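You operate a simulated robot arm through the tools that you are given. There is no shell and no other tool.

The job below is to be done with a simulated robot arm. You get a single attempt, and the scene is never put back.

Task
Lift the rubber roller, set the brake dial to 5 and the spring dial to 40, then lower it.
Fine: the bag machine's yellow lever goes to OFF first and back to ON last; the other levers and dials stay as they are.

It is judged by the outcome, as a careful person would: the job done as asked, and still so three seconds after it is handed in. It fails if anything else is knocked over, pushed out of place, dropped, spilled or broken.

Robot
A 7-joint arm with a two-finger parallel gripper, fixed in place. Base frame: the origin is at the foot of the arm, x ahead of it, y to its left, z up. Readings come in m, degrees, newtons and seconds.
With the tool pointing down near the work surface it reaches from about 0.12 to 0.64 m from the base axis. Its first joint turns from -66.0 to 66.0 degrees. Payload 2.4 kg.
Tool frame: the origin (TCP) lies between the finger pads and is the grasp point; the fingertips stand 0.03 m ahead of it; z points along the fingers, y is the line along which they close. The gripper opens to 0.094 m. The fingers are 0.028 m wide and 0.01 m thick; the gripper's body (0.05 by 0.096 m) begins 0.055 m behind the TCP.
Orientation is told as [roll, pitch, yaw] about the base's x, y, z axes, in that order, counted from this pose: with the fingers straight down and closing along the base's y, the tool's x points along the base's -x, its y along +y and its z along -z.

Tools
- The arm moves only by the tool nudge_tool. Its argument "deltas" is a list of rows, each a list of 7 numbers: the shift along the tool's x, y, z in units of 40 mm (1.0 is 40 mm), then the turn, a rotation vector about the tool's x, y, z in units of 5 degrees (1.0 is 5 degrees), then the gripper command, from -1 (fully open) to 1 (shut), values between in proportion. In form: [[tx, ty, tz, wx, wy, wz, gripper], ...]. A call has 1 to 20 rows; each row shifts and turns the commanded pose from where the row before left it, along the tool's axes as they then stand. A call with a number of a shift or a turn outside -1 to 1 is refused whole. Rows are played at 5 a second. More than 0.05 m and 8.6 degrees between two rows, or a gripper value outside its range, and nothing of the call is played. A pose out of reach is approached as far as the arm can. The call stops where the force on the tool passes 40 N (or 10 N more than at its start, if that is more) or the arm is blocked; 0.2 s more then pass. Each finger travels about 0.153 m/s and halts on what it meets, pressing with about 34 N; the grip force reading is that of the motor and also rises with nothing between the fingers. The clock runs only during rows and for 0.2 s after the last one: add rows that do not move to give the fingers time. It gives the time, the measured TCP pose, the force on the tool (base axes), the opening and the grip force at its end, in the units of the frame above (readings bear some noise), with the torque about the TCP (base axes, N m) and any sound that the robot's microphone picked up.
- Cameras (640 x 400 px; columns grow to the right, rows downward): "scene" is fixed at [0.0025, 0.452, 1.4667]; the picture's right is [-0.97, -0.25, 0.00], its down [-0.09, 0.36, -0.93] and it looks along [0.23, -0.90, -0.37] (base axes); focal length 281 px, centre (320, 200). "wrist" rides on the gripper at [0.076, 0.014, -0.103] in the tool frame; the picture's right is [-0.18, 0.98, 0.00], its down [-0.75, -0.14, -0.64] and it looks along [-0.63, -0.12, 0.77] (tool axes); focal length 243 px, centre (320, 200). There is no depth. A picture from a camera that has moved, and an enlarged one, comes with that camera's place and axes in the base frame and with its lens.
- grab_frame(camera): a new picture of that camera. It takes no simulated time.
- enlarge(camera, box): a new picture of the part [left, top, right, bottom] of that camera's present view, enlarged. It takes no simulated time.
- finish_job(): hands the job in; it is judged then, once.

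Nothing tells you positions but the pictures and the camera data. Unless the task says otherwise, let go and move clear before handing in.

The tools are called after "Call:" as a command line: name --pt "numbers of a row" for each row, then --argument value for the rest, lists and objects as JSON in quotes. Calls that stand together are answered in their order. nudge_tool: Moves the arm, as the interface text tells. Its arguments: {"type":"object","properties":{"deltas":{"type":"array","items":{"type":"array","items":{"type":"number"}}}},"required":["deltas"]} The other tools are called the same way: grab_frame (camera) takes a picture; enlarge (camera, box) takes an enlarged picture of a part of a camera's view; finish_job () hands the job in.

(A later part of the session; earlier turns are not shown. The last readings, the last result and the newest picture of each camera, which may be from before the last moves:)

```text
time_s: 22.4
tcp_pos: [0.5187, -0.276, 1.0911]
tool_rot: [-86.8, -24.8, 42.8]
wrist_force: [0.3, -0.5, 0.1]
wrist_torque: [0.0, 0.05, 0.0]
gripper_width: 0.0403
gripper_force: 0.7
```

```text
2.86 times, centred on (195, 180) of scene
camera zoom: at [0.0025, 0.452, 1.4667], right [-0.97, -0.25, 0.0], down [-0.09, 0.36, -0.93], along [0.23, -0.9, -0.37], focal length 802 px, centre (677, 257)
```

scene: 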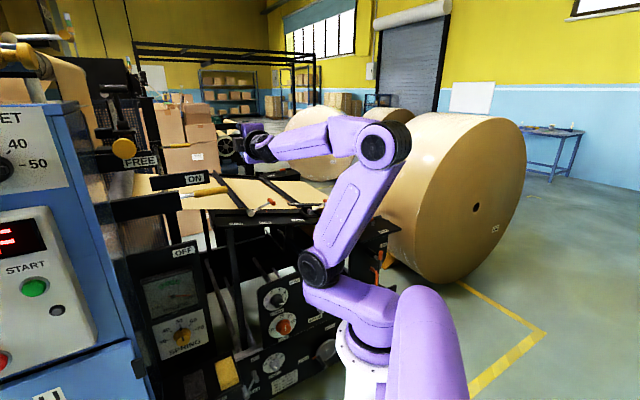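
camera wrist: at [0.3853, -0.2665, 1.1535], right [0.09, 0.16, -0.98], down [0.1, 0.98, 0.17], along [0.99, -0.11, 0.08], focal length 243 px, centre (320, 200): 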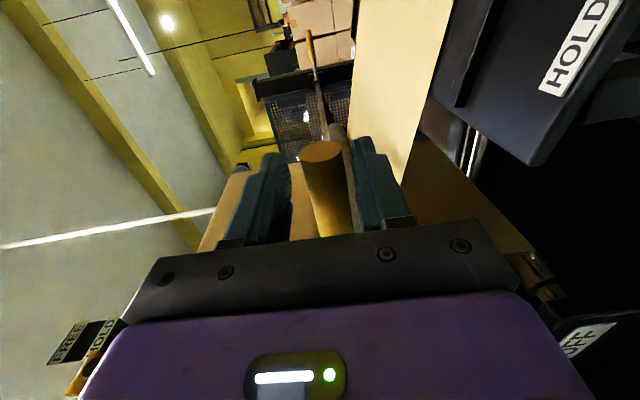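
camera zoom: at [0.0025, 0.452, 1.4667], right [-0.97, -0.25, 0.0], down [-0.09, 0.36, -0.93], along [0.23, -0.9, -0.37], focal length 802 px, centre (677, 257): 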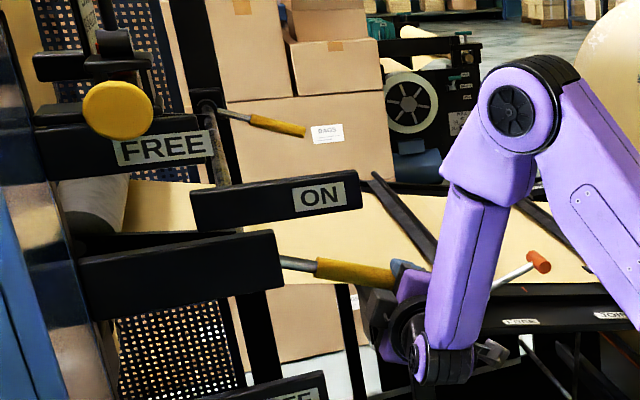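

The roller is visibly rising. I'll keep following the arc toward OFF.

Call:
nudge_tool --pt "-0.014 0.32 0 0 0 1 0.15" --pt "-0.014 0.32 0 0 0 1 0.15" --pt "0 0 0 0 0 0 0.15"

Call:
grab_frame --camera "wrist"

Call:
enlarge --camera "scene" --box '[100, 110, 290, 270]'

```text
time_s: 23.2
tcp_pos: [0.5261, -0.2648, 1.0674]
tool_rot: [-86.3, -34.8, 42.1]
wrist_force: [-1.0, -0.8, 0.3]
wrist_torque: [0.02, -0.01, -0.04]
gripper_width: 0.0405
gripper_force: 0.9
```

```text
taken
camera wrist: at [0.4153, -0.2277, 1.0166], right [0.49, 0.52, -0.7], down [-0.04, 0.81, 0.58], along [0.87, -0.25, 0.42], focal length 243 px, centre (320, 200)
```

wrist: 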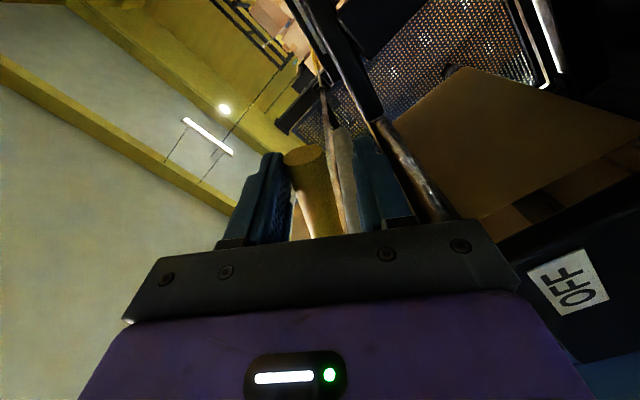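

```text
2.50 times, centred on (195, 190) of scene
camera zoom: at [0.0025, 0.452, 1.4667], right [-0.97, -0.25, 0.0], down [-0.09, 0.36, -0.93], along [0.23, -0.9, -0.37], focal length 702 px, centre (632, 225)
```

zoom: 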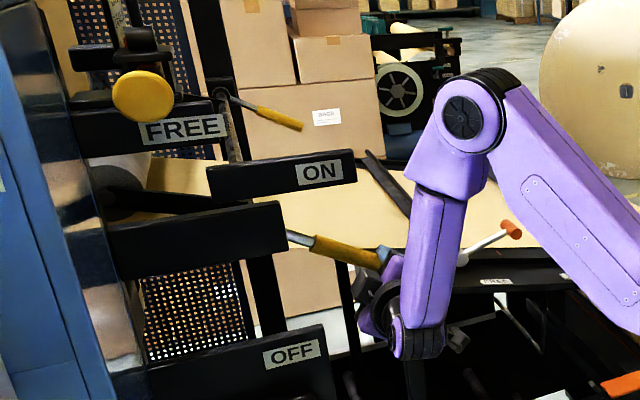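

No stop yet; the lever is around 35° down. Continuing in small steps.

Call:
nudge_tool --pt "-0.014 0.32 0 0 0 1 0.15" --pt "-0.014 0.32 0 0 0 1 0.15" --pt "0 0 0 0 0 0 0.15"

Call:
grab_frame --camera "wrist"

Call:
enlarge --camera "scene" --box '[100, 110, 290, 270]'

```text
time_s: 24.0
tcp_pos: [0.5391, -0.2513, 1.0487]
tool_rot: [-85.8, -44.8, 41.2]
wrist_force: [-1.2, -0.6, 0.0]
wrist_torque: [-0.02, 0.01, -0.01]
gripper_width: 0.0402
gripper_force: 0.5
```

```text
taken
camera wrist: at [0.4329, -0.2074, 0.9889], right [0.57, 0.59, -0.57], down [-0.11, 0.74, 0.66], along [0.81, -0.31, 0.49], focal length 243 px, centre (320, 200)
```

wrist: 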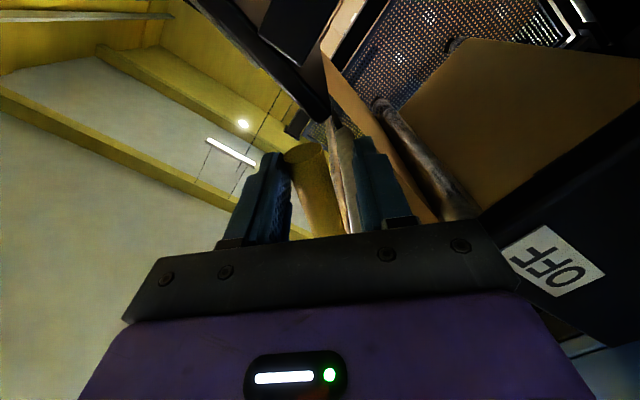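

```text
2.50 times, centred on (195, 190) of scene
camera zoom: at [0.0025, 0.452, 1.4667], right [-0.97, -0.25, 0.0], down [-0.09, 0.36, -0.93], along [0.23, -0.9, -0.37], focal length 702 px, centre (632, 225)
```

zoom: 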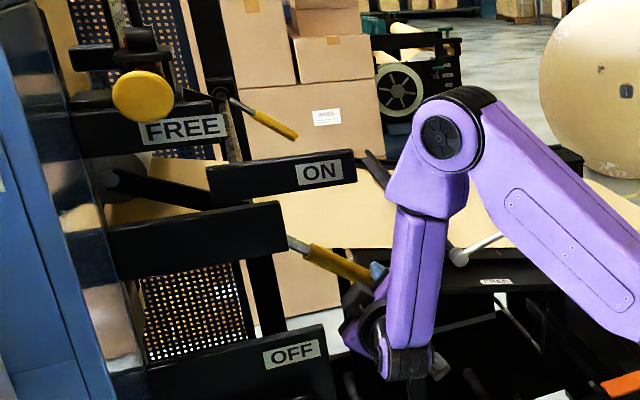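

There's still no hard stop; the lever is at roughly 45° and OFF lies further down. I'll tighten the cage slightly and step on while watching clearance to the OFF panel corner.

Call:
nudge_tool --pt "0 0 0 0 0 0 0.3" --pt "-0.014 0.32 0 0 0 1 0.3" --pt "0 0 0 0 0 0 0.3"

Call:
enlarge --camera "wrist" --box '[220, 80, 440, 240]'

Call:
enlarge --camera "scene" --box '[150, 170, 250, 250]'

```text
time_s: 24.8
tcp_pos: [0.5438, -0.2461, 1.0394]
tool_rot: [-85.5, -49.8, 40.7]
wrist_force: [-1.9, -1.4, 0.3]
wrist_torque: [-0.03, 0.0, -0.03]
gripper_width: 0.0339
gripper_force: 1.0
```

```text
2.50 times, centred on (330, 160) of wrist
camera zoom: at [0.444, -0.1971, 0.9768], right [0.61, 0.62, -0.49], down [-0.15, 0.7, 0.7], along [0.78, -0.35, 0.52], focal length 606 px, centre (295, 300)
```

zoom: 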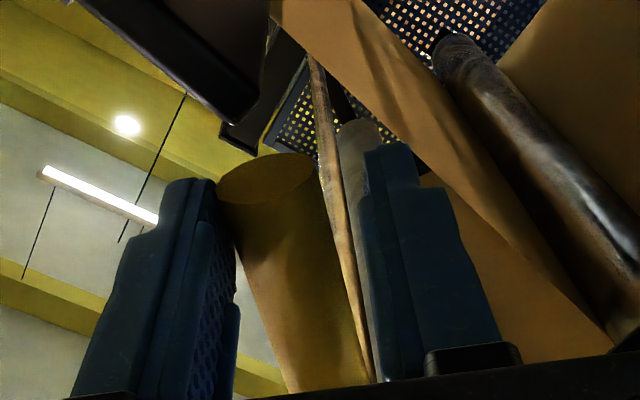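

```text
5.00 times, centred on (200, 210) of scene
camera zoom: at [0.0025, 0.452, 1.4667], right [-0.97, -0.25, 0.0], down [-0.09, 0.36, -0.93], along [0.23, -0.9, -0.37], focal length 1403 px, centre (920, 150)
```

zoom: 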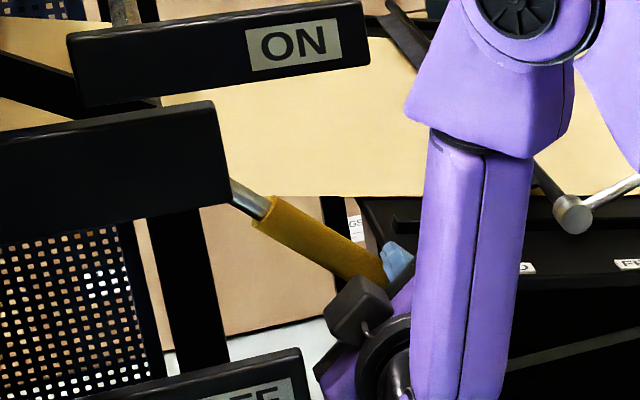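

The lever is now about 45° down, and I place the pivot near u=0.32, z=1.162 in the machine frame. The lower finger is getting close to the OFF panel corner, so I'll back out, close the fingers and push only from the outer side.

Call:
nudge_tool --pt "0 0 -0.75 0 0 0 0.2" --pt "0 0 -0.75 0 0 0 0.2" --pt "0 -0.45 0 0 0 0 1" --pt "0 -0.4 0 0 0 0 1" --pt "0 0 0 0 0 0 1"

Call:
grab_frame --camera "wrist"

Call:
enlarge --camera "scene" --box '[100, 110, 290, 270]'

```text
time_s: 26.0
tcp_pos: [0.4832, -0.2215, 1.0644]
tool_rot: [-85.5, -49.6, 40.7]
wrist_force: [0.2, -0.2, -0.7]
wrist_torque: [0.01, 0.02, -0.02]
gripper_width: 0.0
gripper_force: 33.0
```

```text
taken
camera wrist: at [0.3837, -0.1728, 1.0013], right [0.61, 0.62, -0.49], down [-0.15, 0.7, 0.7], along [0.78, -0.35, 0.52], focal length 243 px, centre (320, 200)
```

wrist: 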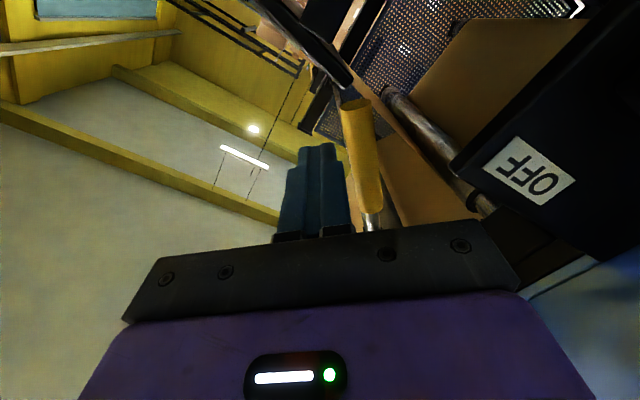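

```text
2.50 times, centred on (195, 190) of scene
camera zoom: at [0.0025, 0.452, 1.4667], right [-0.97, -0.25, 0.0], down [-0.09, 0.36, -0.93], along [0.23, -0.9, -0.37], focal length 702 px, centre (632, 225)
```

zoom: 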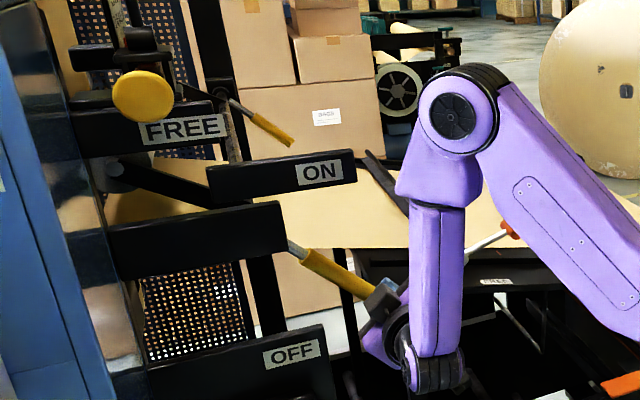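

The lever stays where I left it, about 48° down. I'll move the closed fingers in on its outer side and push further toward OFF.

Call:
nudge_tool --pt "0 0 0.65 0 0 0 1" --pt "0 0 0.65 0 0 0 1" --pt "0 0.25 0 0 0 0 1" --pt "-0.01 0.25 0 0 0 0.7 1" --pt "-0.01 0.25 0 0 0 0.7 1" --pt "0 0 0 0 0 0 1"

Call:
grab_frame --camera "wrist"

Call:
enlarge --camera "scene" --box '[100, 110, 290, 270]'

```text
time_s: 27.4
tcp_pos: [0.5372, -0.2402, 1.0427]
tool_rot: [-84.7, -56.8, 39.8]
wrist_force: [-0.8, -2.1, -0.6]
wrist_torque: [-0.06, 0.02, -0.05]
gripper_width: 0.0
gripper_force: 32.8
```

```text
taken
camera wrist: at [0.4424, -0.1856, 0.9766], right [0.65, 0.66, -0.38], down [-0.21, 0.64, 0.74], along [0.73, -0.4, 0.55], focal length 243 px, centre (320, 200)
```

wrist: 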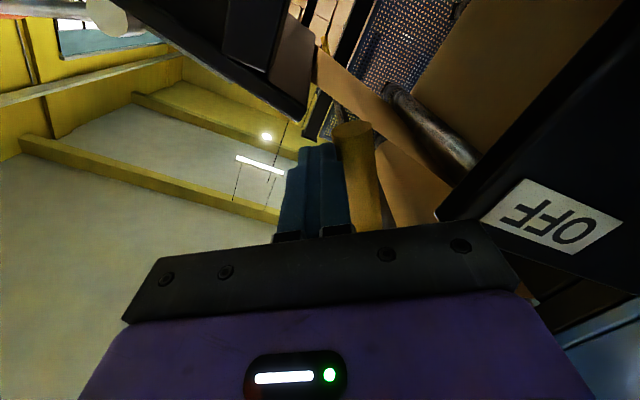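

```text
2.50 times, centred on (195, 190) of scene
camera zoom: at [0.0025, 0.4519, 1.4667], right [-0.97, -0.25, 0.0], down [-0.09, 0.36, -0.93], along [0.23, -0.9, -0.37], focal length 702 px, centre (632, 225)
```

zoom: 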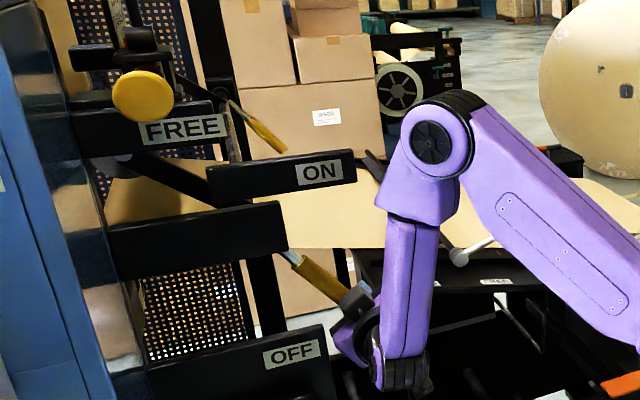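

The lever keeps moving freely, now about 55°. I'll continue in small steps, watching for the force to rise.

Call:
nudge_tool --pt "-0.01 0.25 0 0 0 0.7 1" --pt "-0.01 0.25 0 0 0 0.7 1" --pt "0 0 0 0 0 0 1"

Call:
grab_frame --camera "wrist"

Call:
enlarge --camera "scene" --box '[100, 110, 290, 270]'

```text
time_s: 28.2
tcp_pos: [0.5505, -0.2283, 1.0346]
tool_rot: [-83.6, -63.8, 38.4]
wrist_force: [-0.2, -0.1, 0.0]
wrist_torque: [0.02, 0.0, 0.01]
gripper_width: 0.0
gripper_force: 33.2
```

```text
taken
camera wrist: at [0.4617, -0.1667, 0.9638], right [0.68, 0.68, -0.27], down [-0.27, 0.58, 0.77], along [0.68, -0.45, 0.58], focal length 243 px, centre (320, 200)
```

wrist: 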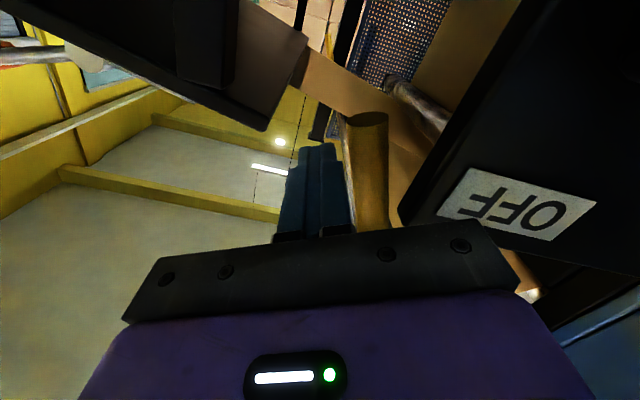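

```text
2.50 times, centred on (195, 190) of scene
camera zoom: at [0.0025, 0.452, 1.4667], right [-0.97, -0.25, 0.0], down [-0.09, 0.36, -0.93], along [0.23, -0.9, -0.37], focal length 702 px, centre (632, 225)
```

zoom: 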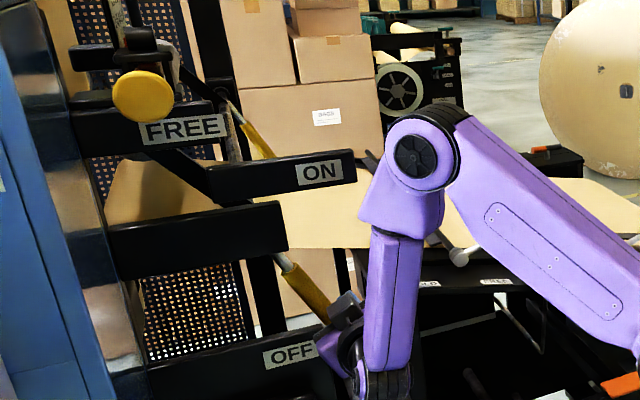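

The force has gone to zero and the handle may have dropped ahead of the fingers by itself. I'll look closer.

Call:
enlarge --camera "wrist" --box '[270, 90, 430, 240]'

Call:
enlarge --camera "scene" --box '[160, 140, 240, 250]'

```text
2.67 times, centred on (350, 165) of wrist
camera zoom: at [0.4617, -0.1667, 0.9638], right [0.68, 0.68, -0.27], down [-0.27, 0.58, 0.77], along [0.68, -0.45, 0.58], focal length 647 px, centre (240, 293)
```

zoom: 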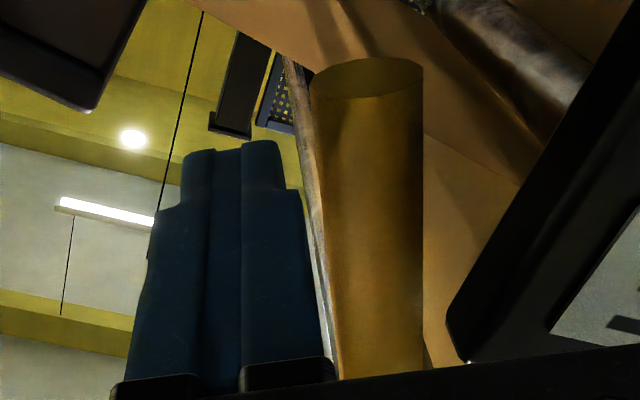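

```text
3.64 times, centred on (200, 195) of scene
camera zoom: at [0.0025, 0.452, 1.4667], right [-0.97, -0.25, 0.0], down [-0.09, 0.36, -0.93], along [0.23, -0.9, -0.37], focal length 1020 px, centre (756, 218)
```

zoom: 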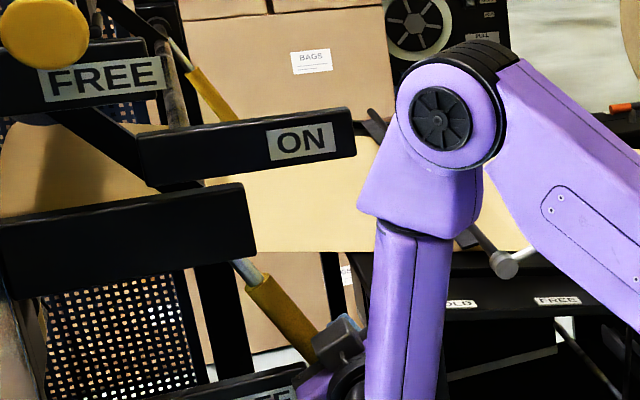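

There's a gap, so the lever moved ahead on its own to about 63°, likely its OFF end. I'll nudge gently to confirm it's against a stop.

Call:
nudge_tool --pt "0 0.2 0 0 0 0.3 1" --pt "0 0.1 0 0 0 0 1" --pt "0 0 0 0 0 0 1"

Call:
enlarge --camera "wrist" --box '[270, 90, 430, 240]'

Call:
enlarge --camera "scene" --box '[160, 140, 240, 250]'

```text
time_s: 29.0
tcp_pos: [0.5563, -0.2221, 1.0311]
tool_rot: [-83.2, -65.1, 37.9]
wrist_force: [-13.0, 1.2, 7.6]
wrist_torque: [-0.12, -0.01, -0.19]
gripper_width: 0.0001
gripper_force: 33.3
```

```text
2.67 times, centred on (350, 165) of wrist
camera zoom: at [0.4694, -0.1592, 0.9589], right [0.69, 0.68, -0.24], down [-0.29, 0.57, 0.77], along [0.67, -0.46, 0.58], focal length 647 px, centre (240, 293)
```

zoom: 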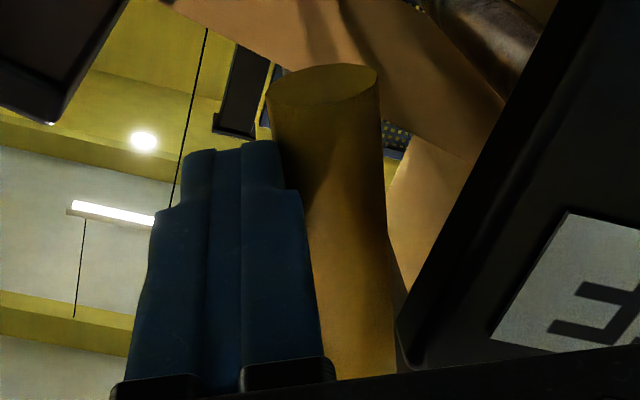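

```text
3.64 times, centred on (200, 195) of scene
camera zoom: at [0.002, 0.4521, 1.4667], right [-0.97, -0.25, 0.0], down [-0.09, 0.36, -0.93], along [0.23, -0.9, -0.37], focal length 1020 px, centre (756, 218)
```

zoom: 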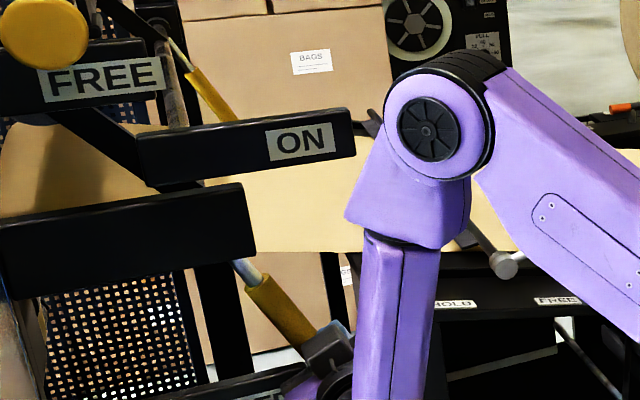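

There's a firm stop at about 15 N, so the lever is at its OFF end with the roller lifted. I'll back straight out and check that it stays.

Call:
nudge_tool --pt "0 -0.25 0 0 0 0 1" --pt "0 0 -0.75 0 0 0 1" --pt "0 0 -0.75 0 0 0 1" --pt "0 0 -0.75 0 0 0 1" --pt "0 0 -0.75 0 0 0 1" --pt "0 0 0 0 0 0 1"

Call:
grab_frame --camera "scene"

Call:
enlarge --camera "scene" --box '[100, 110, 240, 250]'

Call:
grab_frame --camera "wrist"

```text
time_s: 30.4
tcp_pos: [0.4675, -0.1419, 1.0385]
tool_rot: [-83.2, -65.1, 37.9]
wrist_force: [-0.5, 0.8, 0.8]
wrist_torque: [0.0, 0.0, -0.01]
gripper_width: 0.0
gripper_force: 33.4
```

```text
taken
```

scene: 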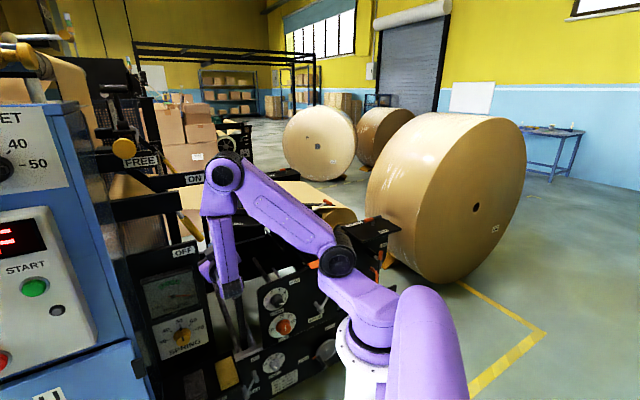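

```text
2.86 times, centred on (170, 180) of scene
camera zoom: at [0.0025, 0.452, 1.4667], right [-0.97, -0.25, 0.0], down [-0.09, 0.36, -0.93], along [0.23, -0.9, -0.37], focal length 802 px, centre (749, 257)
```

zoom: 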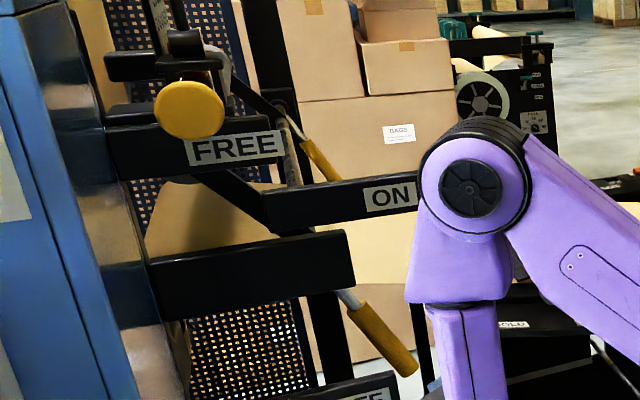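

```text
taken
camera wrist: at [0.3808, -0.0794, 0.9676], right [0.69, 0.68, -0.24], down [-0.29, 0.56, 0.77], along [0.67, -0.46, 0.58], focal length 243 px, centre (320, 200)
```

wrist: 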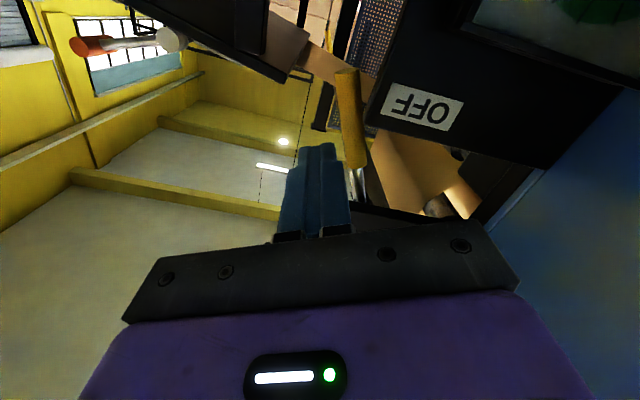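

The lever holds at OFF and the roller is clear of the paper. Next I'll head down and left to a standoff in front of the BRAKE dial near [0.31, -0.28, 0.69], stopping halfway to check.

Call:
nudge_tool --pt "0.713 -0.078 0.016 0 0 0 0" --pt "0.713 -0.078 0.016 0 0 0 0" --pt "0.713 -0.078 0.016 0 0 0 0" --pt "0.713 -0.078 0.016 0 0 0 0" --pt "0.713 -0.078 0.016 0 0 0 0" --pt "0.713 -0.078 0.016 0 0 0 0" --pt "0.713 -0.078 0.016 0 0 0 0" --pt "0 0 0 0 0 0 0"

Call:
grab_frame --camera "scene"

Call:
grab_frame --camera "wrist"

```text
time_s: 32.2
tcp_pos: [0.4153, -0.2107, 0.8682]
tool_rot: [-83.0, -64.9, 37.9]
wrist_force: [-0.6, -0.6, -0.3]
wrist_torque: [-0.04, 0.01, -0.01]
gripper_width: 0.0469
gripper_force: 0.0
out of reach, approached as far as the arm can: row 6, 7
```

```text
taken
```

scene: 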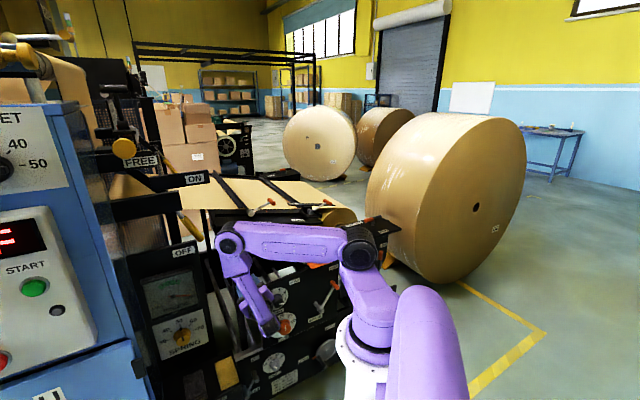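

```text
taken
camera wrist: at [0.3283, -0.1483, 0.7974], right [0.69, 0.68, -0.25], down [-0.28, 0.57, 0.77], along [0.67, -0.46, 0.58], focal length 243 px, centre (320, 200)
```

wrist: 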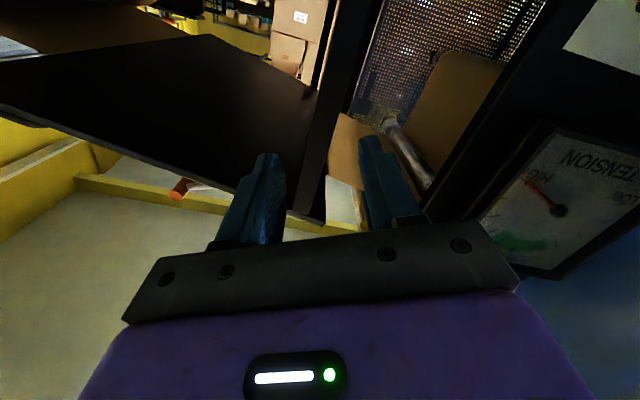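

The arm is folded too tightly here, so the inner reach is limiting it; going lower should relieve that. I'll drop straight down to dial height first, then slide sideways.

Call:
nudge_tool --pt "0.66 0.303 0.037 0 0 0 0" --pt "0.66 0.303 0.037 0 0 0 0" --pt "0.66 0.303 0.037 0 0 0 0" --pt "0.66 0.303 0.037 0 0 0 0" --pt "0.66 0.303 0.037 0 0 0 0" --pt "0.66 0.303 0.037 0 0 0 0" --pt "0 0 0 0 0 0 0"

Call:
grab_frame --camera "scene"

Call:
grab_frame --camera "wrist"

```text
time_s: 33.8
tcp_pos: [0.415, -0.2105, 0.6929]
tool_rot: [-83.1, -65.0, 37.9]
wrist_force: [0.7, -1.0, -0.6]
wrist_torque: [-0.01, -0.01, 0.04]
gripper_width: 0.0468
gripper_force: 0.0
```

```text
taken
```

scene: 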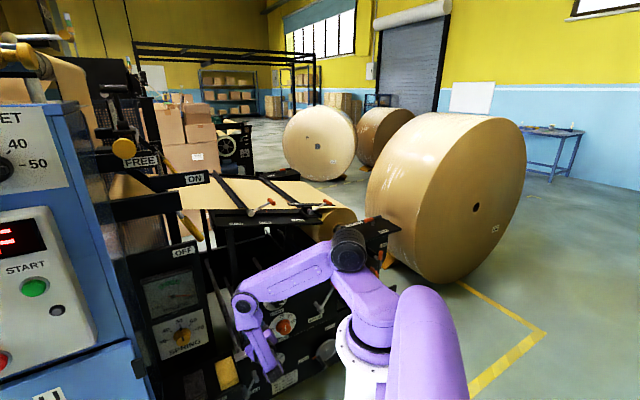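

```text
taken
camera wrist: at [0.3284, -0.1479, 0.623], right [0.69, 0.68, -0.24], down [-0.29, 0.56, 0.77], along [0.67, -0.46, 0.58], focal length 243 px, centre (320, 200)
```

wrist: 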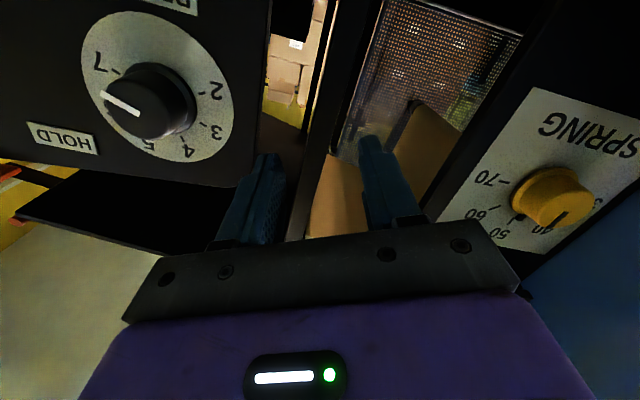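

Both dials are now in the wrist view. I'll zoom in for their exact readings and positions.

Call:
enlarge --camera "wrist" --box '[30, 0, 250, 170]'

Call:
enlarge --camera "wrist" --box '[430, 80, 640, 260]'

Call:
enlarge --camera "scene" --box '[140, 290, 240, 360]'

Call:
enlarge --camera "scene" --box '[220, 250, 360, 400]'

```text
2.35 times, centred on (140, 85) of wrist
camera zoom: at [0.3284, -0.1479, 0.623], right [0.69, 0.68, -0.24], down [-0.29, 0.56, 0.77], along [0.67, -0.46, 0.58], focal length 571 px, centre (744, 471)
```

zoom: 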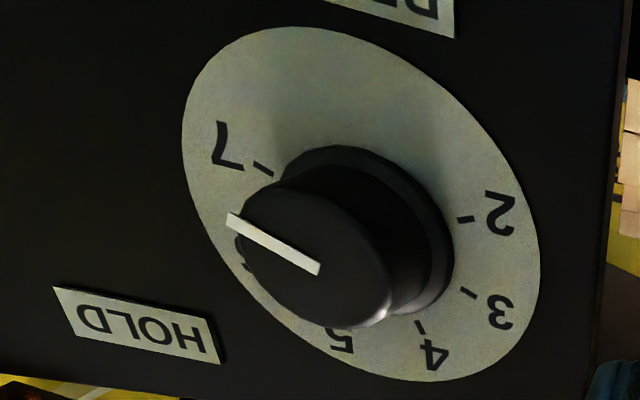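

```text
2.22 times, centred on (535, 170) of wrist
camera zoom: at [0.3284, -0.1479, 0.623], right [0.69, 0.68, -0.24], down [-0.29, 0.56, 0.77], along [0.67, -0.46, 0.58], focal length 539 px, centre (-158, 267)
```

zoom: 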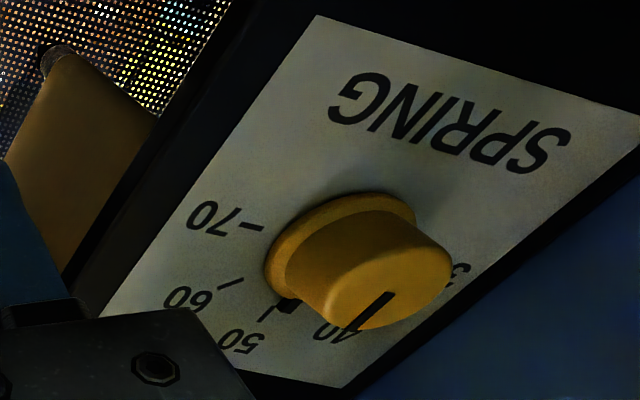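

```text
5.71 times, centred on (190, 325) of scene
camera zoom: at [0.0025, 0.452, 1.4667], right [-0.97, -0.25, 0.0], down [-0.09, 0.36, -0.93], along [0.23, -0.9, -0.37], focal length 1603 px, centre (1063, -514)
```

zoom: 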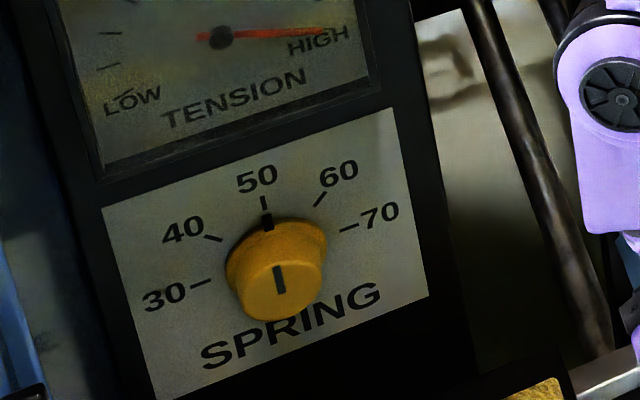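

```text
2.67 times, centred on (290, 325) of scene
camera zoom: at [0.0025, 0.452, 1.4667], right [-0.97, -0.25, 0.0], down [-0.09, 0.36, -0.93], along [0.23, -0.9, -0.37], focal length 748 px, centre (400, -133)
```

zoom: 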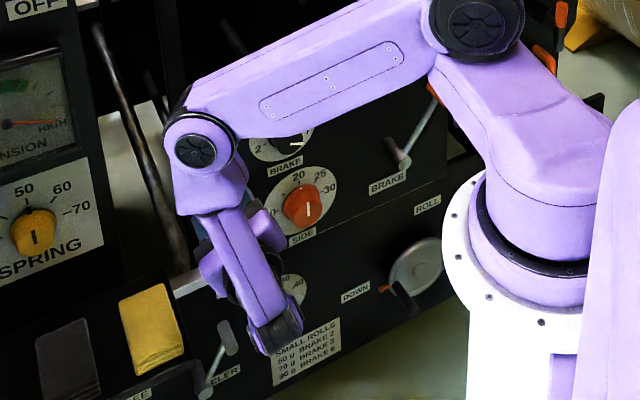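

The brake pointer is at 7, with ticks 45° apart, and its axis is at u≈0.025, z≈0.699. Getting to 5 is a 90° counter-clockwise turn. The spring pointer is at 50 with its axis at u≈0.358, z≈0.698, so 40 is 45° counter-clockwise. I'll square the tool to the panel and roll it to leave room for the turn.

Call:
nudge_tool --pt "0 0 0 0.07 -0.6 0 -0.8" --pt "0 0 0 0 0 1 -0.8" --pt "0 0 0 0 0 1 -0.8" --pt "0 0 0 0 0 1 -0.8" --pt "0 0 0 0 0 1 -0.8" --pt "0 0 0 0 0 1 -0.8" --pt "0 0 0 0 0 1 -0.8" --pt "0 0 0 0 0 1 -0.8" --pt "0 0 0 0 0 1 -0.8" --pt "0 0 0 0 0 1 -0.8" --pt "0 0 0 0 0 1 -0.8" --pt "0 0 0 0 0 1 -0.8" --pt "0 0 0 0 0 1 -0.8" --pt "0 0 0 0 0 1 -0.8" --pt "0 0 0 0 0 1 -0.8" --pt "0 0 0 0 0 0 -0.8"

Call:
grab_frame --camera "wrist"

Call:
grab_frame --camera "scene"

```text
time_s: 35.4
tcp_pos: [0.5186, -0.1819, 0.7017]
tool_rot: [82.7, -87.1, -127.5]
wrist_force: [-6.0, 3.3, 1.0]
wrist_torque: [-0.04, -0.07, 0.24]
gripper_width: 0.084
gripper_force: 0.0
out of reach, approached as far as the arm can: row 3, 4, 5, 6, 7
stopped in row 7: the force on the tool passed its limit at 63 N (the readings are from after the stop); the commanded pose is now the measured one
```

```text
taken
camera wrist: at [0.4586, -0.0965, 0.6258], right [0.69, 0.69, 0.23], down [-0.58, 0.32, 0.75], along [0.44, -0.65, 0.62], focal length 243 px, centre (320, 200)
```

wrist: 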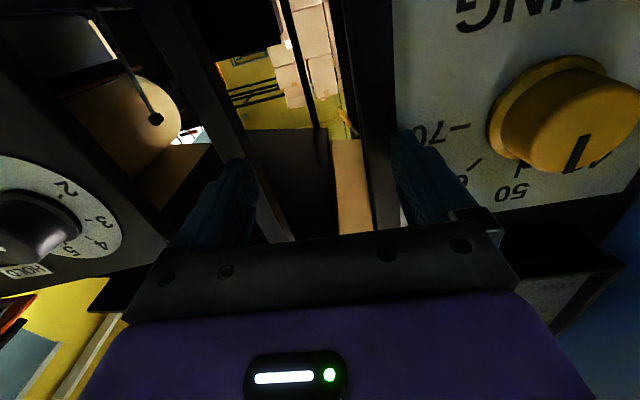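

```text
taken
```

scene: 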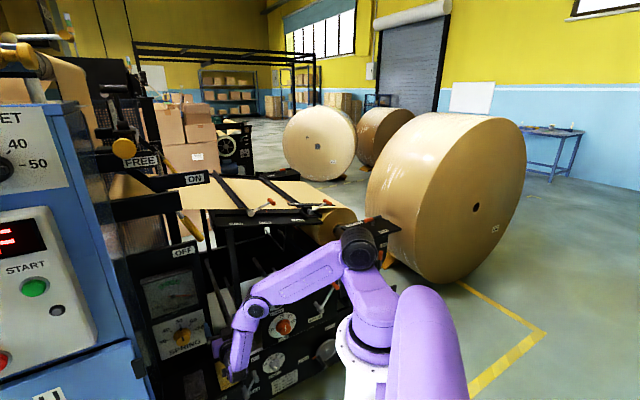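

The arm couldn't hold that roll at that spot, so it drifted outward and a fingertip touched the spring panel face; the call stopped there. I'll back straight off and check that nothing moved.

Call:
nudge_tool --pt "0 0 -0.6 0 0 0 -0.8" --pt "0 0 -0.6 0 0 0 -0.8" --pt "0 0 0 0 0 0 -0.8"

Call:
grab_frame --camera "wrist"

Call:
enlarge --camera "scene" --box '[120, 220, 240, 380]'

```text
time_s: 36.2
tcp_pos: [0.5005, -0.1423, 0.7007]
tool_rot: [83.8, -87.1, -129.0]
wrist_force: [0.1, -0.3, 0.4]
wrist_torque: [0.04, 0.0, -0.02]
gripper_width: 0.0844
gripper_force: 0.1
out of reach, approached as far as the arm can: row 1, 2
```

```text
taken
camera wrist: at [0.4411, -0.0559, 0.6247], right [0.69, 0.69, 0.23], down [-0.58, 0.32, 0.75], along [0.44, -0.65, 0.62], focal length 243 px, centre (320, 200)
```

wrist: 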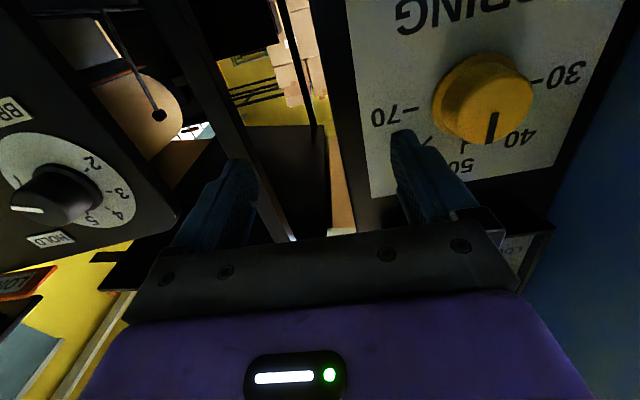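

```text
2.50 times, centred on (180, 300) of scene
camera zoom: at [0.0025, 0.452, 1.4667], right [-0.97, -0.25, 0.0], down [-0.09, 0.36, -0.93], along [0.23, -0.9, -0.37], focal length 702 px, centre (670, -50)
```

zoom: 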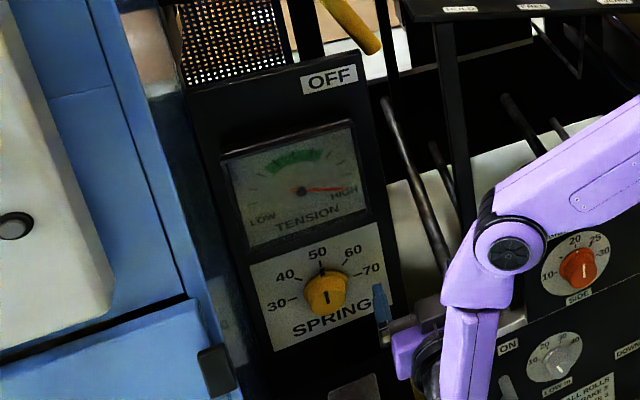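

The spring dial is untouched and right beside the gripper, so I'll do the SPRING dial first. I'll slide over in front of it at the same standoff.

Call:
nudge_tool --pt "0.04 0.52 0 0 0 0 -0.8" --pt "0.04 0.52 0 0 0 0 -0.8" --pt "0.04 0.52 0 0 0 0 -0.8" --pt "0.04 0.53 0 0 0 0 -0.8" --pt "0.03 0.53 0 0 0 0 -0.8" --pt "0 0 0 0 0 0 -0.8"

Call:
grab_frame --camera "wrist"

Call:
enlarge --camera "scene" --box '[120, 270, 280, 400]'

```text
time_s: 37.6
tcp_pos: [0.5748, -0.0664, 0.6992]
tool_rot: [79.0, -87.0, -123.8]
wrist_force: [1.1, -0.3, -0.1]
wrist_torque: [0.0, 0.0, 0.01]
gripper_width: 0.0847
gripper_force: 0.2
```

```text
taken
camera wrist: at [0.5154, 0.0191, 0.6244], right [0.69, 0.69, 0.23], down [-0.58, 0.32, 0.75], along [0.44, -0.65, 0.62], focal length 243 px, centre (320, 200)
```

wrist: 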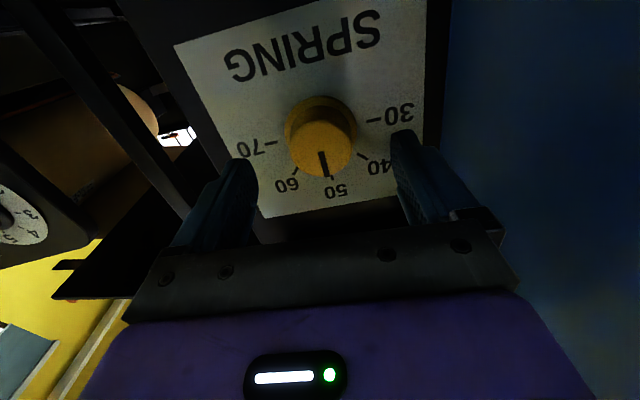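

```text
3.08 times, centred on (200, 335) of scene
camera zoom: at [0.0025, 0.452, 1.4667], right [-0.97, -0.25, 0.0], down [-0.09, 0.36, -0.93], along [0.23, -0.9, -0.37], focal length 863 px, centre (689, -215)
```

zoom: 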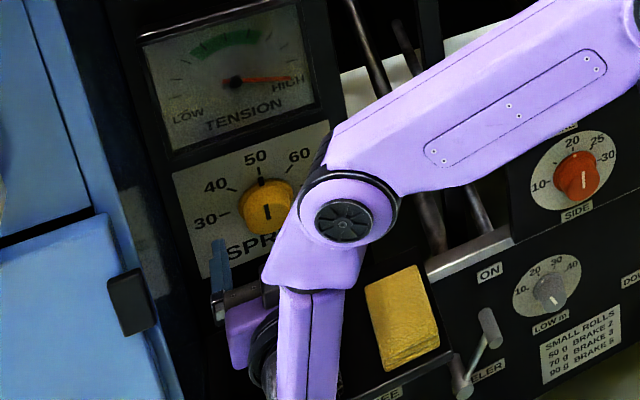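

The gripper is centred on the SPRING dial. I'll zoom to refine the alignment before moving in.

Call:
enlarge --camera "wrist" --box '[220, 60, 430, 220]'

```text
2.50 times, centred on (325, 140) of wrist
camera zoom: at [0.5154, 0.0191, 0.6244], right [0.69, 0.69, 0.23], down [-0.58, 0.32, 0.75], along [0.44, -0.65, 0.62], focal length 606 px, centre (308, 350)
```

zoom: 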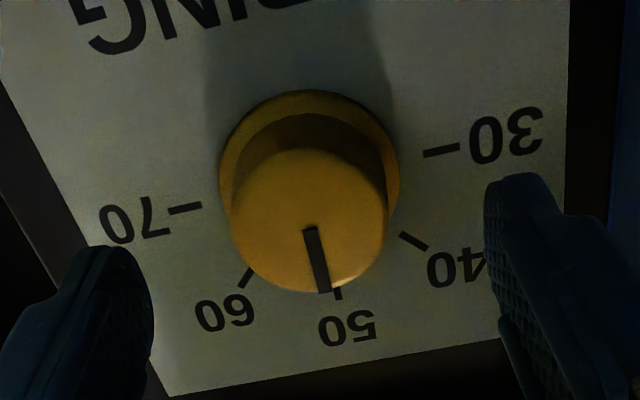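

Alignment is within 1 mm (axis at u=0.360, z=0.700). I'll move forward 30 mm and close on the knob.

Call:
nudge_tool --pt "0 0 0.37 0 0 0 -0.8" --pt "0 0 0.37 0 0 0 -0.8" --pt "0 0 0 0 0 0 -0.8" --pt "0 0 0 0 0 0 1" --pt "0 0 0 0 0 0 1" --pt "0 0 0 0 0 0 1"

Call:
enlarge --camera "wrist" --box '[220, 60, 430, 220]'

```text
time_s: 39.0
tcp_pos: [0.5943, -0.0848, 0.7013]
tool_rot: [81.4, -86.8, -125.8]
wrist_force: [20.6, 5.5, -3.0]
wrist_torque: [0.49, 0.45, 0.59]
gripper_width: 0.043
gripper_force: 44.6
out of reach, approached as far as the arm can: row 2
```

```text
2.50 times, centred on (325, 140) of wrist
camera zoom: at [0.5337, 0.0003, 0.6262], right [0.68, 0.69, 0.24], down [-0.58, 0.32, 0.75], along [0.44, -0.65, 0.62], focal length 606 px, centre (308, 350)
```

zoom: 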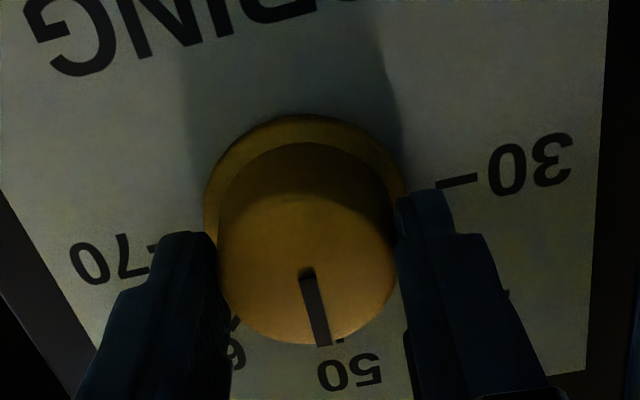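

The knob is gripped with a width of 43 mm, with some side load of about 20 N. I'll turn counter-clockwise a little and recheck the force.

Call:
nudge_tool --pt "0 0.05 0 0 0 -1 1" --pt "0 0 0 0 0 -1 1" --pt "0 0 0 0 0 0 1"

Call:
enlarge --camera "wrist" --box '[220, 60, 430, 220]'

```text
time_s: 39.8
tcp_pos: [0.5932, -0.0843, 0.7016]
tool_rot: [-87.8, -83.0, 43.2]
wrist_force: [13.5, 10.7, 0.5]
wrist_torque: [-0.21, -0.23, 0.35]
gripper_width: 0.0432
gripper_force: 44.7
```

```text
2.50 times, centred on (325, 140) of wrist
camera zoom: at [0.5247, -0.0091, 0.6237], right [0.7, 0.71, 0.06], down [-0.49, 0.42, 0.77], along [0.52, -0.57, 0.64], focal length 606 px, centre (308, 350)
```

zoom: 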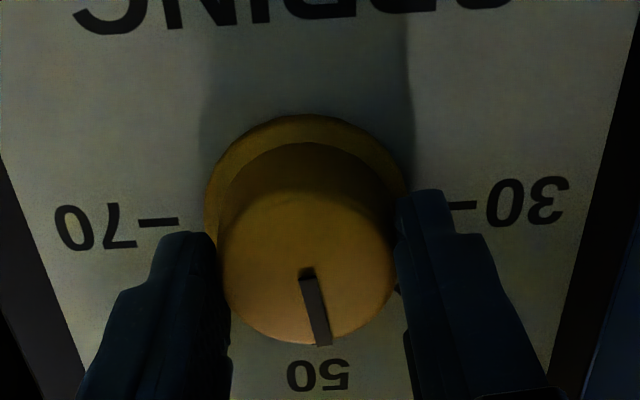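

The knob turns with the gripper and the force is falling. I'll continue the remaining 35°.

Call:
nudge_tool --pt "0 0 0 0 0 -1 1" --pt "0 0 0 0 0 -1 1" --pt "0 0 0 0 0 -1 1" --pt "0 0 0 0 0 -1 1" --pt "0 0 0 0 0 -1 1" --pt "0 0 0 0 0 -1 1" --pt "0 0 0 0 0 0 1"

Call:
enlarge --camera "wrist" --box '[220, 60, 430, 220]'

Call:
enlarge --camera "scene" --box '[140, 290, 240, 360]'

```text
time_s: 41.4
tcp_pos: [0.5943, -0.0848, 0.7006]
tool_rot: [-89.6, -52.9, 45.1]
wrist_force: [7.5, 16.6, 8.2]
wrist_torque: [-0.12, -0.12, 0.22]
gripper_width: 0.0432
gripper_force: 44.7
```

```text
2.50 times, centred on (325, 140) of wrist
camera zoom: at [0.4974, -0.0368, 0.6313], right [0.63, 0.64, -0.45], down [-0.21, 0.69, 0.69], along [0.75, -0.34, 0.57], focal length 606 px, centre (308, 350)
```

zoom: 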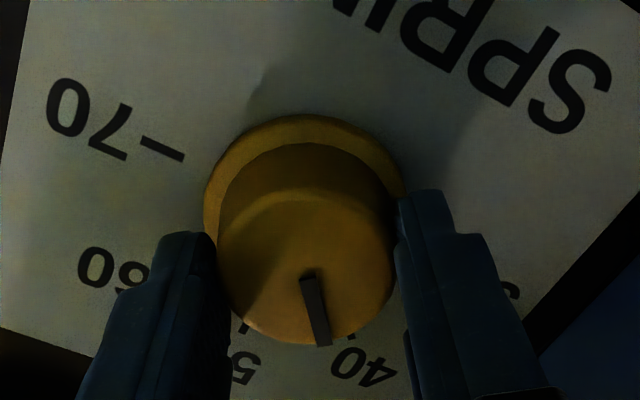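

```text
5.71 times, centred on (190, 325) of scene
camera zoom: at [0.0025, 0.4524, 1.4666], right [-0.97, -0.25, 0.0], down [-0.09, 0.36, -0.93], along [0.23, -0.9, -0.37], focal length 1603 px, centre (1063, -514)
```

zoom: 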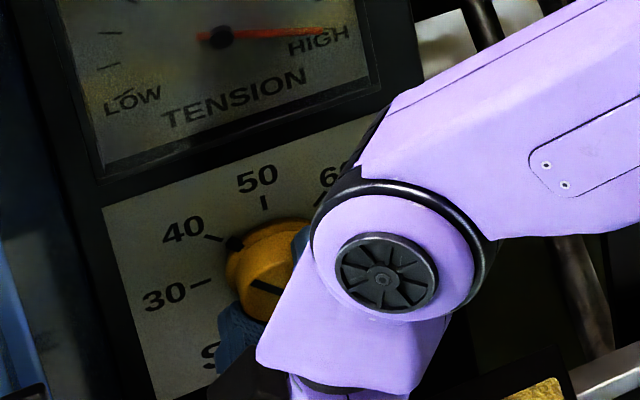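

About 40° is done and the index is almost at the 40 tick. One more 5° step.

Call:
nudge_tool --pt "0 0 0 0 0 -0.95 1" --pt "0 0 0 0 0 0 1"

Call:
enlarge --camera "scene" --box '[150, 300, 220, 350]'

Call:
enlarge --camera "wrist" --box '[220, 60, 430, 220]'

```text
time_s: 42.0
tcp_pos: [0.594, -0.0846, 0.7008]
tool_rot: [-89.5, -48.1, 45.2]
wrist_force: [3.5, 18.9, 11.4]
wrist_torque: [-0.04, -0.05, 0.06]
gripper_width: 0.0432
gripper_force: 45.4
```

```text
8.00 times, centred on (185, 325) of scene
camera zoom: at [0.0024, 0.4524, 1.4666], right [-0.97, -0.25, 0.0], down [-0.09, 0.36, -0.93], along [0.23, -0.9, -0.37], focal length 2245 px, centre (1400, -800)
```

zoom: 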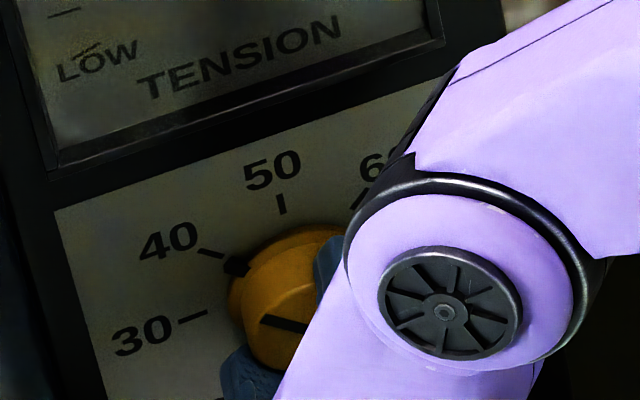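

```text
2.50 times, centred on (325, 140) of wrist
camera zoom: at [0.4935, -0.0408, 0.6343], right [0.6, 0.61, -0.52], down [-0.18, 0.73, 0.66], along [0.78, -0.3, 0.55], focal length 606 px, centre (308, 350)
```

zoom: 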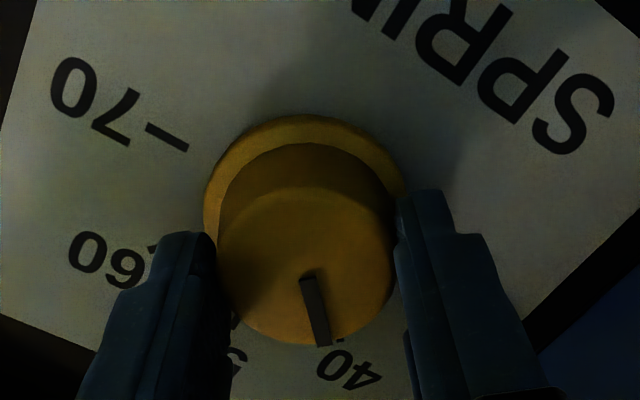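

The spring index lines up with 40. I'll release, back off and verify.

Call:
nudge_tool --pt "0 0 0 0 0 0 -0.8" --pt "0 0 0 0 0 0 -0.8" --pt "0 0 -0.5 0 0 0 -0.8" --pt "0 0 -0.5 0 0 0 -0.8" --pt "0 0 -0.5 0 0 0 -0.8" --pt "0 0 0 0 0 0 -0.8"

Call:
enlarge --camera "wrist" --box '[220, 60, 430, 220]'

Call:
enlarge --camera "scene" --box '[150, 300, 220, 350]'

Call:
grab_frame --camera "scene"

```text
time_s: 43.4
tcp_pos: [0.5503, -0.0446, 0.7018]
tool_rot: [-89.5, -48.3, 44.8]
wrist_force: [-0.3, -0.2, -0.4]
wrist_torque: [0.0, 0.0, 0.0]
gripper_width: 0.0847
gripper_force: 0.1
```

```text
2.50 times, centred on (325, 140) of wrist
camera zoom: at [0.4493, -0.0002, 0.6347], right [0.6, 0.61, -0.52], down [-0.17, 0.73, 0.66], along [0.78, -0.31, 0.54], focal length 606 px, centre (308, 350)
```

zoom: 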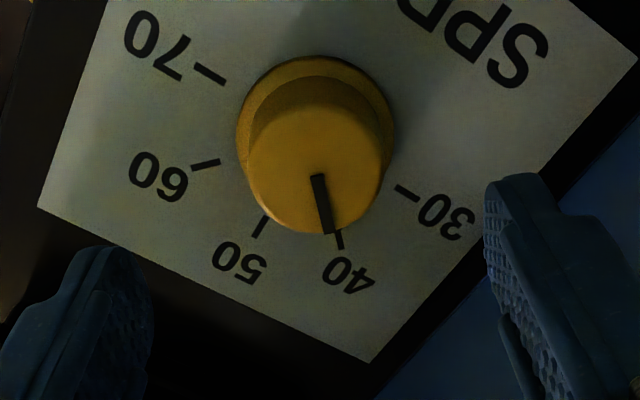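

```text
8.00 times, centred on (185, 325) of scene
camera zoom: at [0.0025, 0.452, 1.4667], right [-0.97, -0.25, 0.0], down [-0.09, 0.36, -0.93], along [0.23, -0.9, -0.37], focal length 2245 px, centre (1400, -800)
```

zoom: 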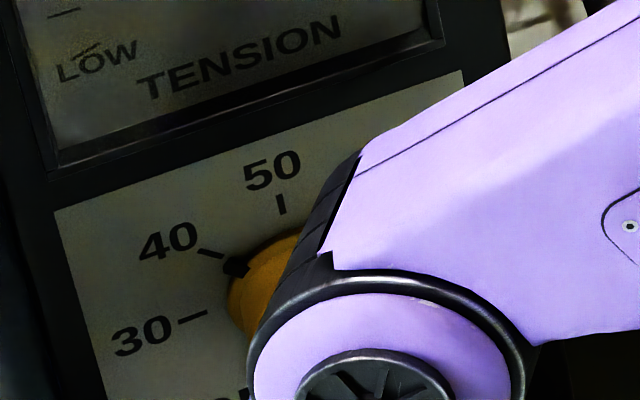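

```text
taken
```

scene: 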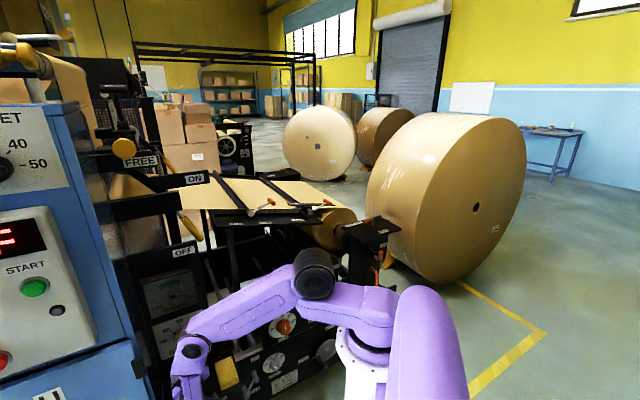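

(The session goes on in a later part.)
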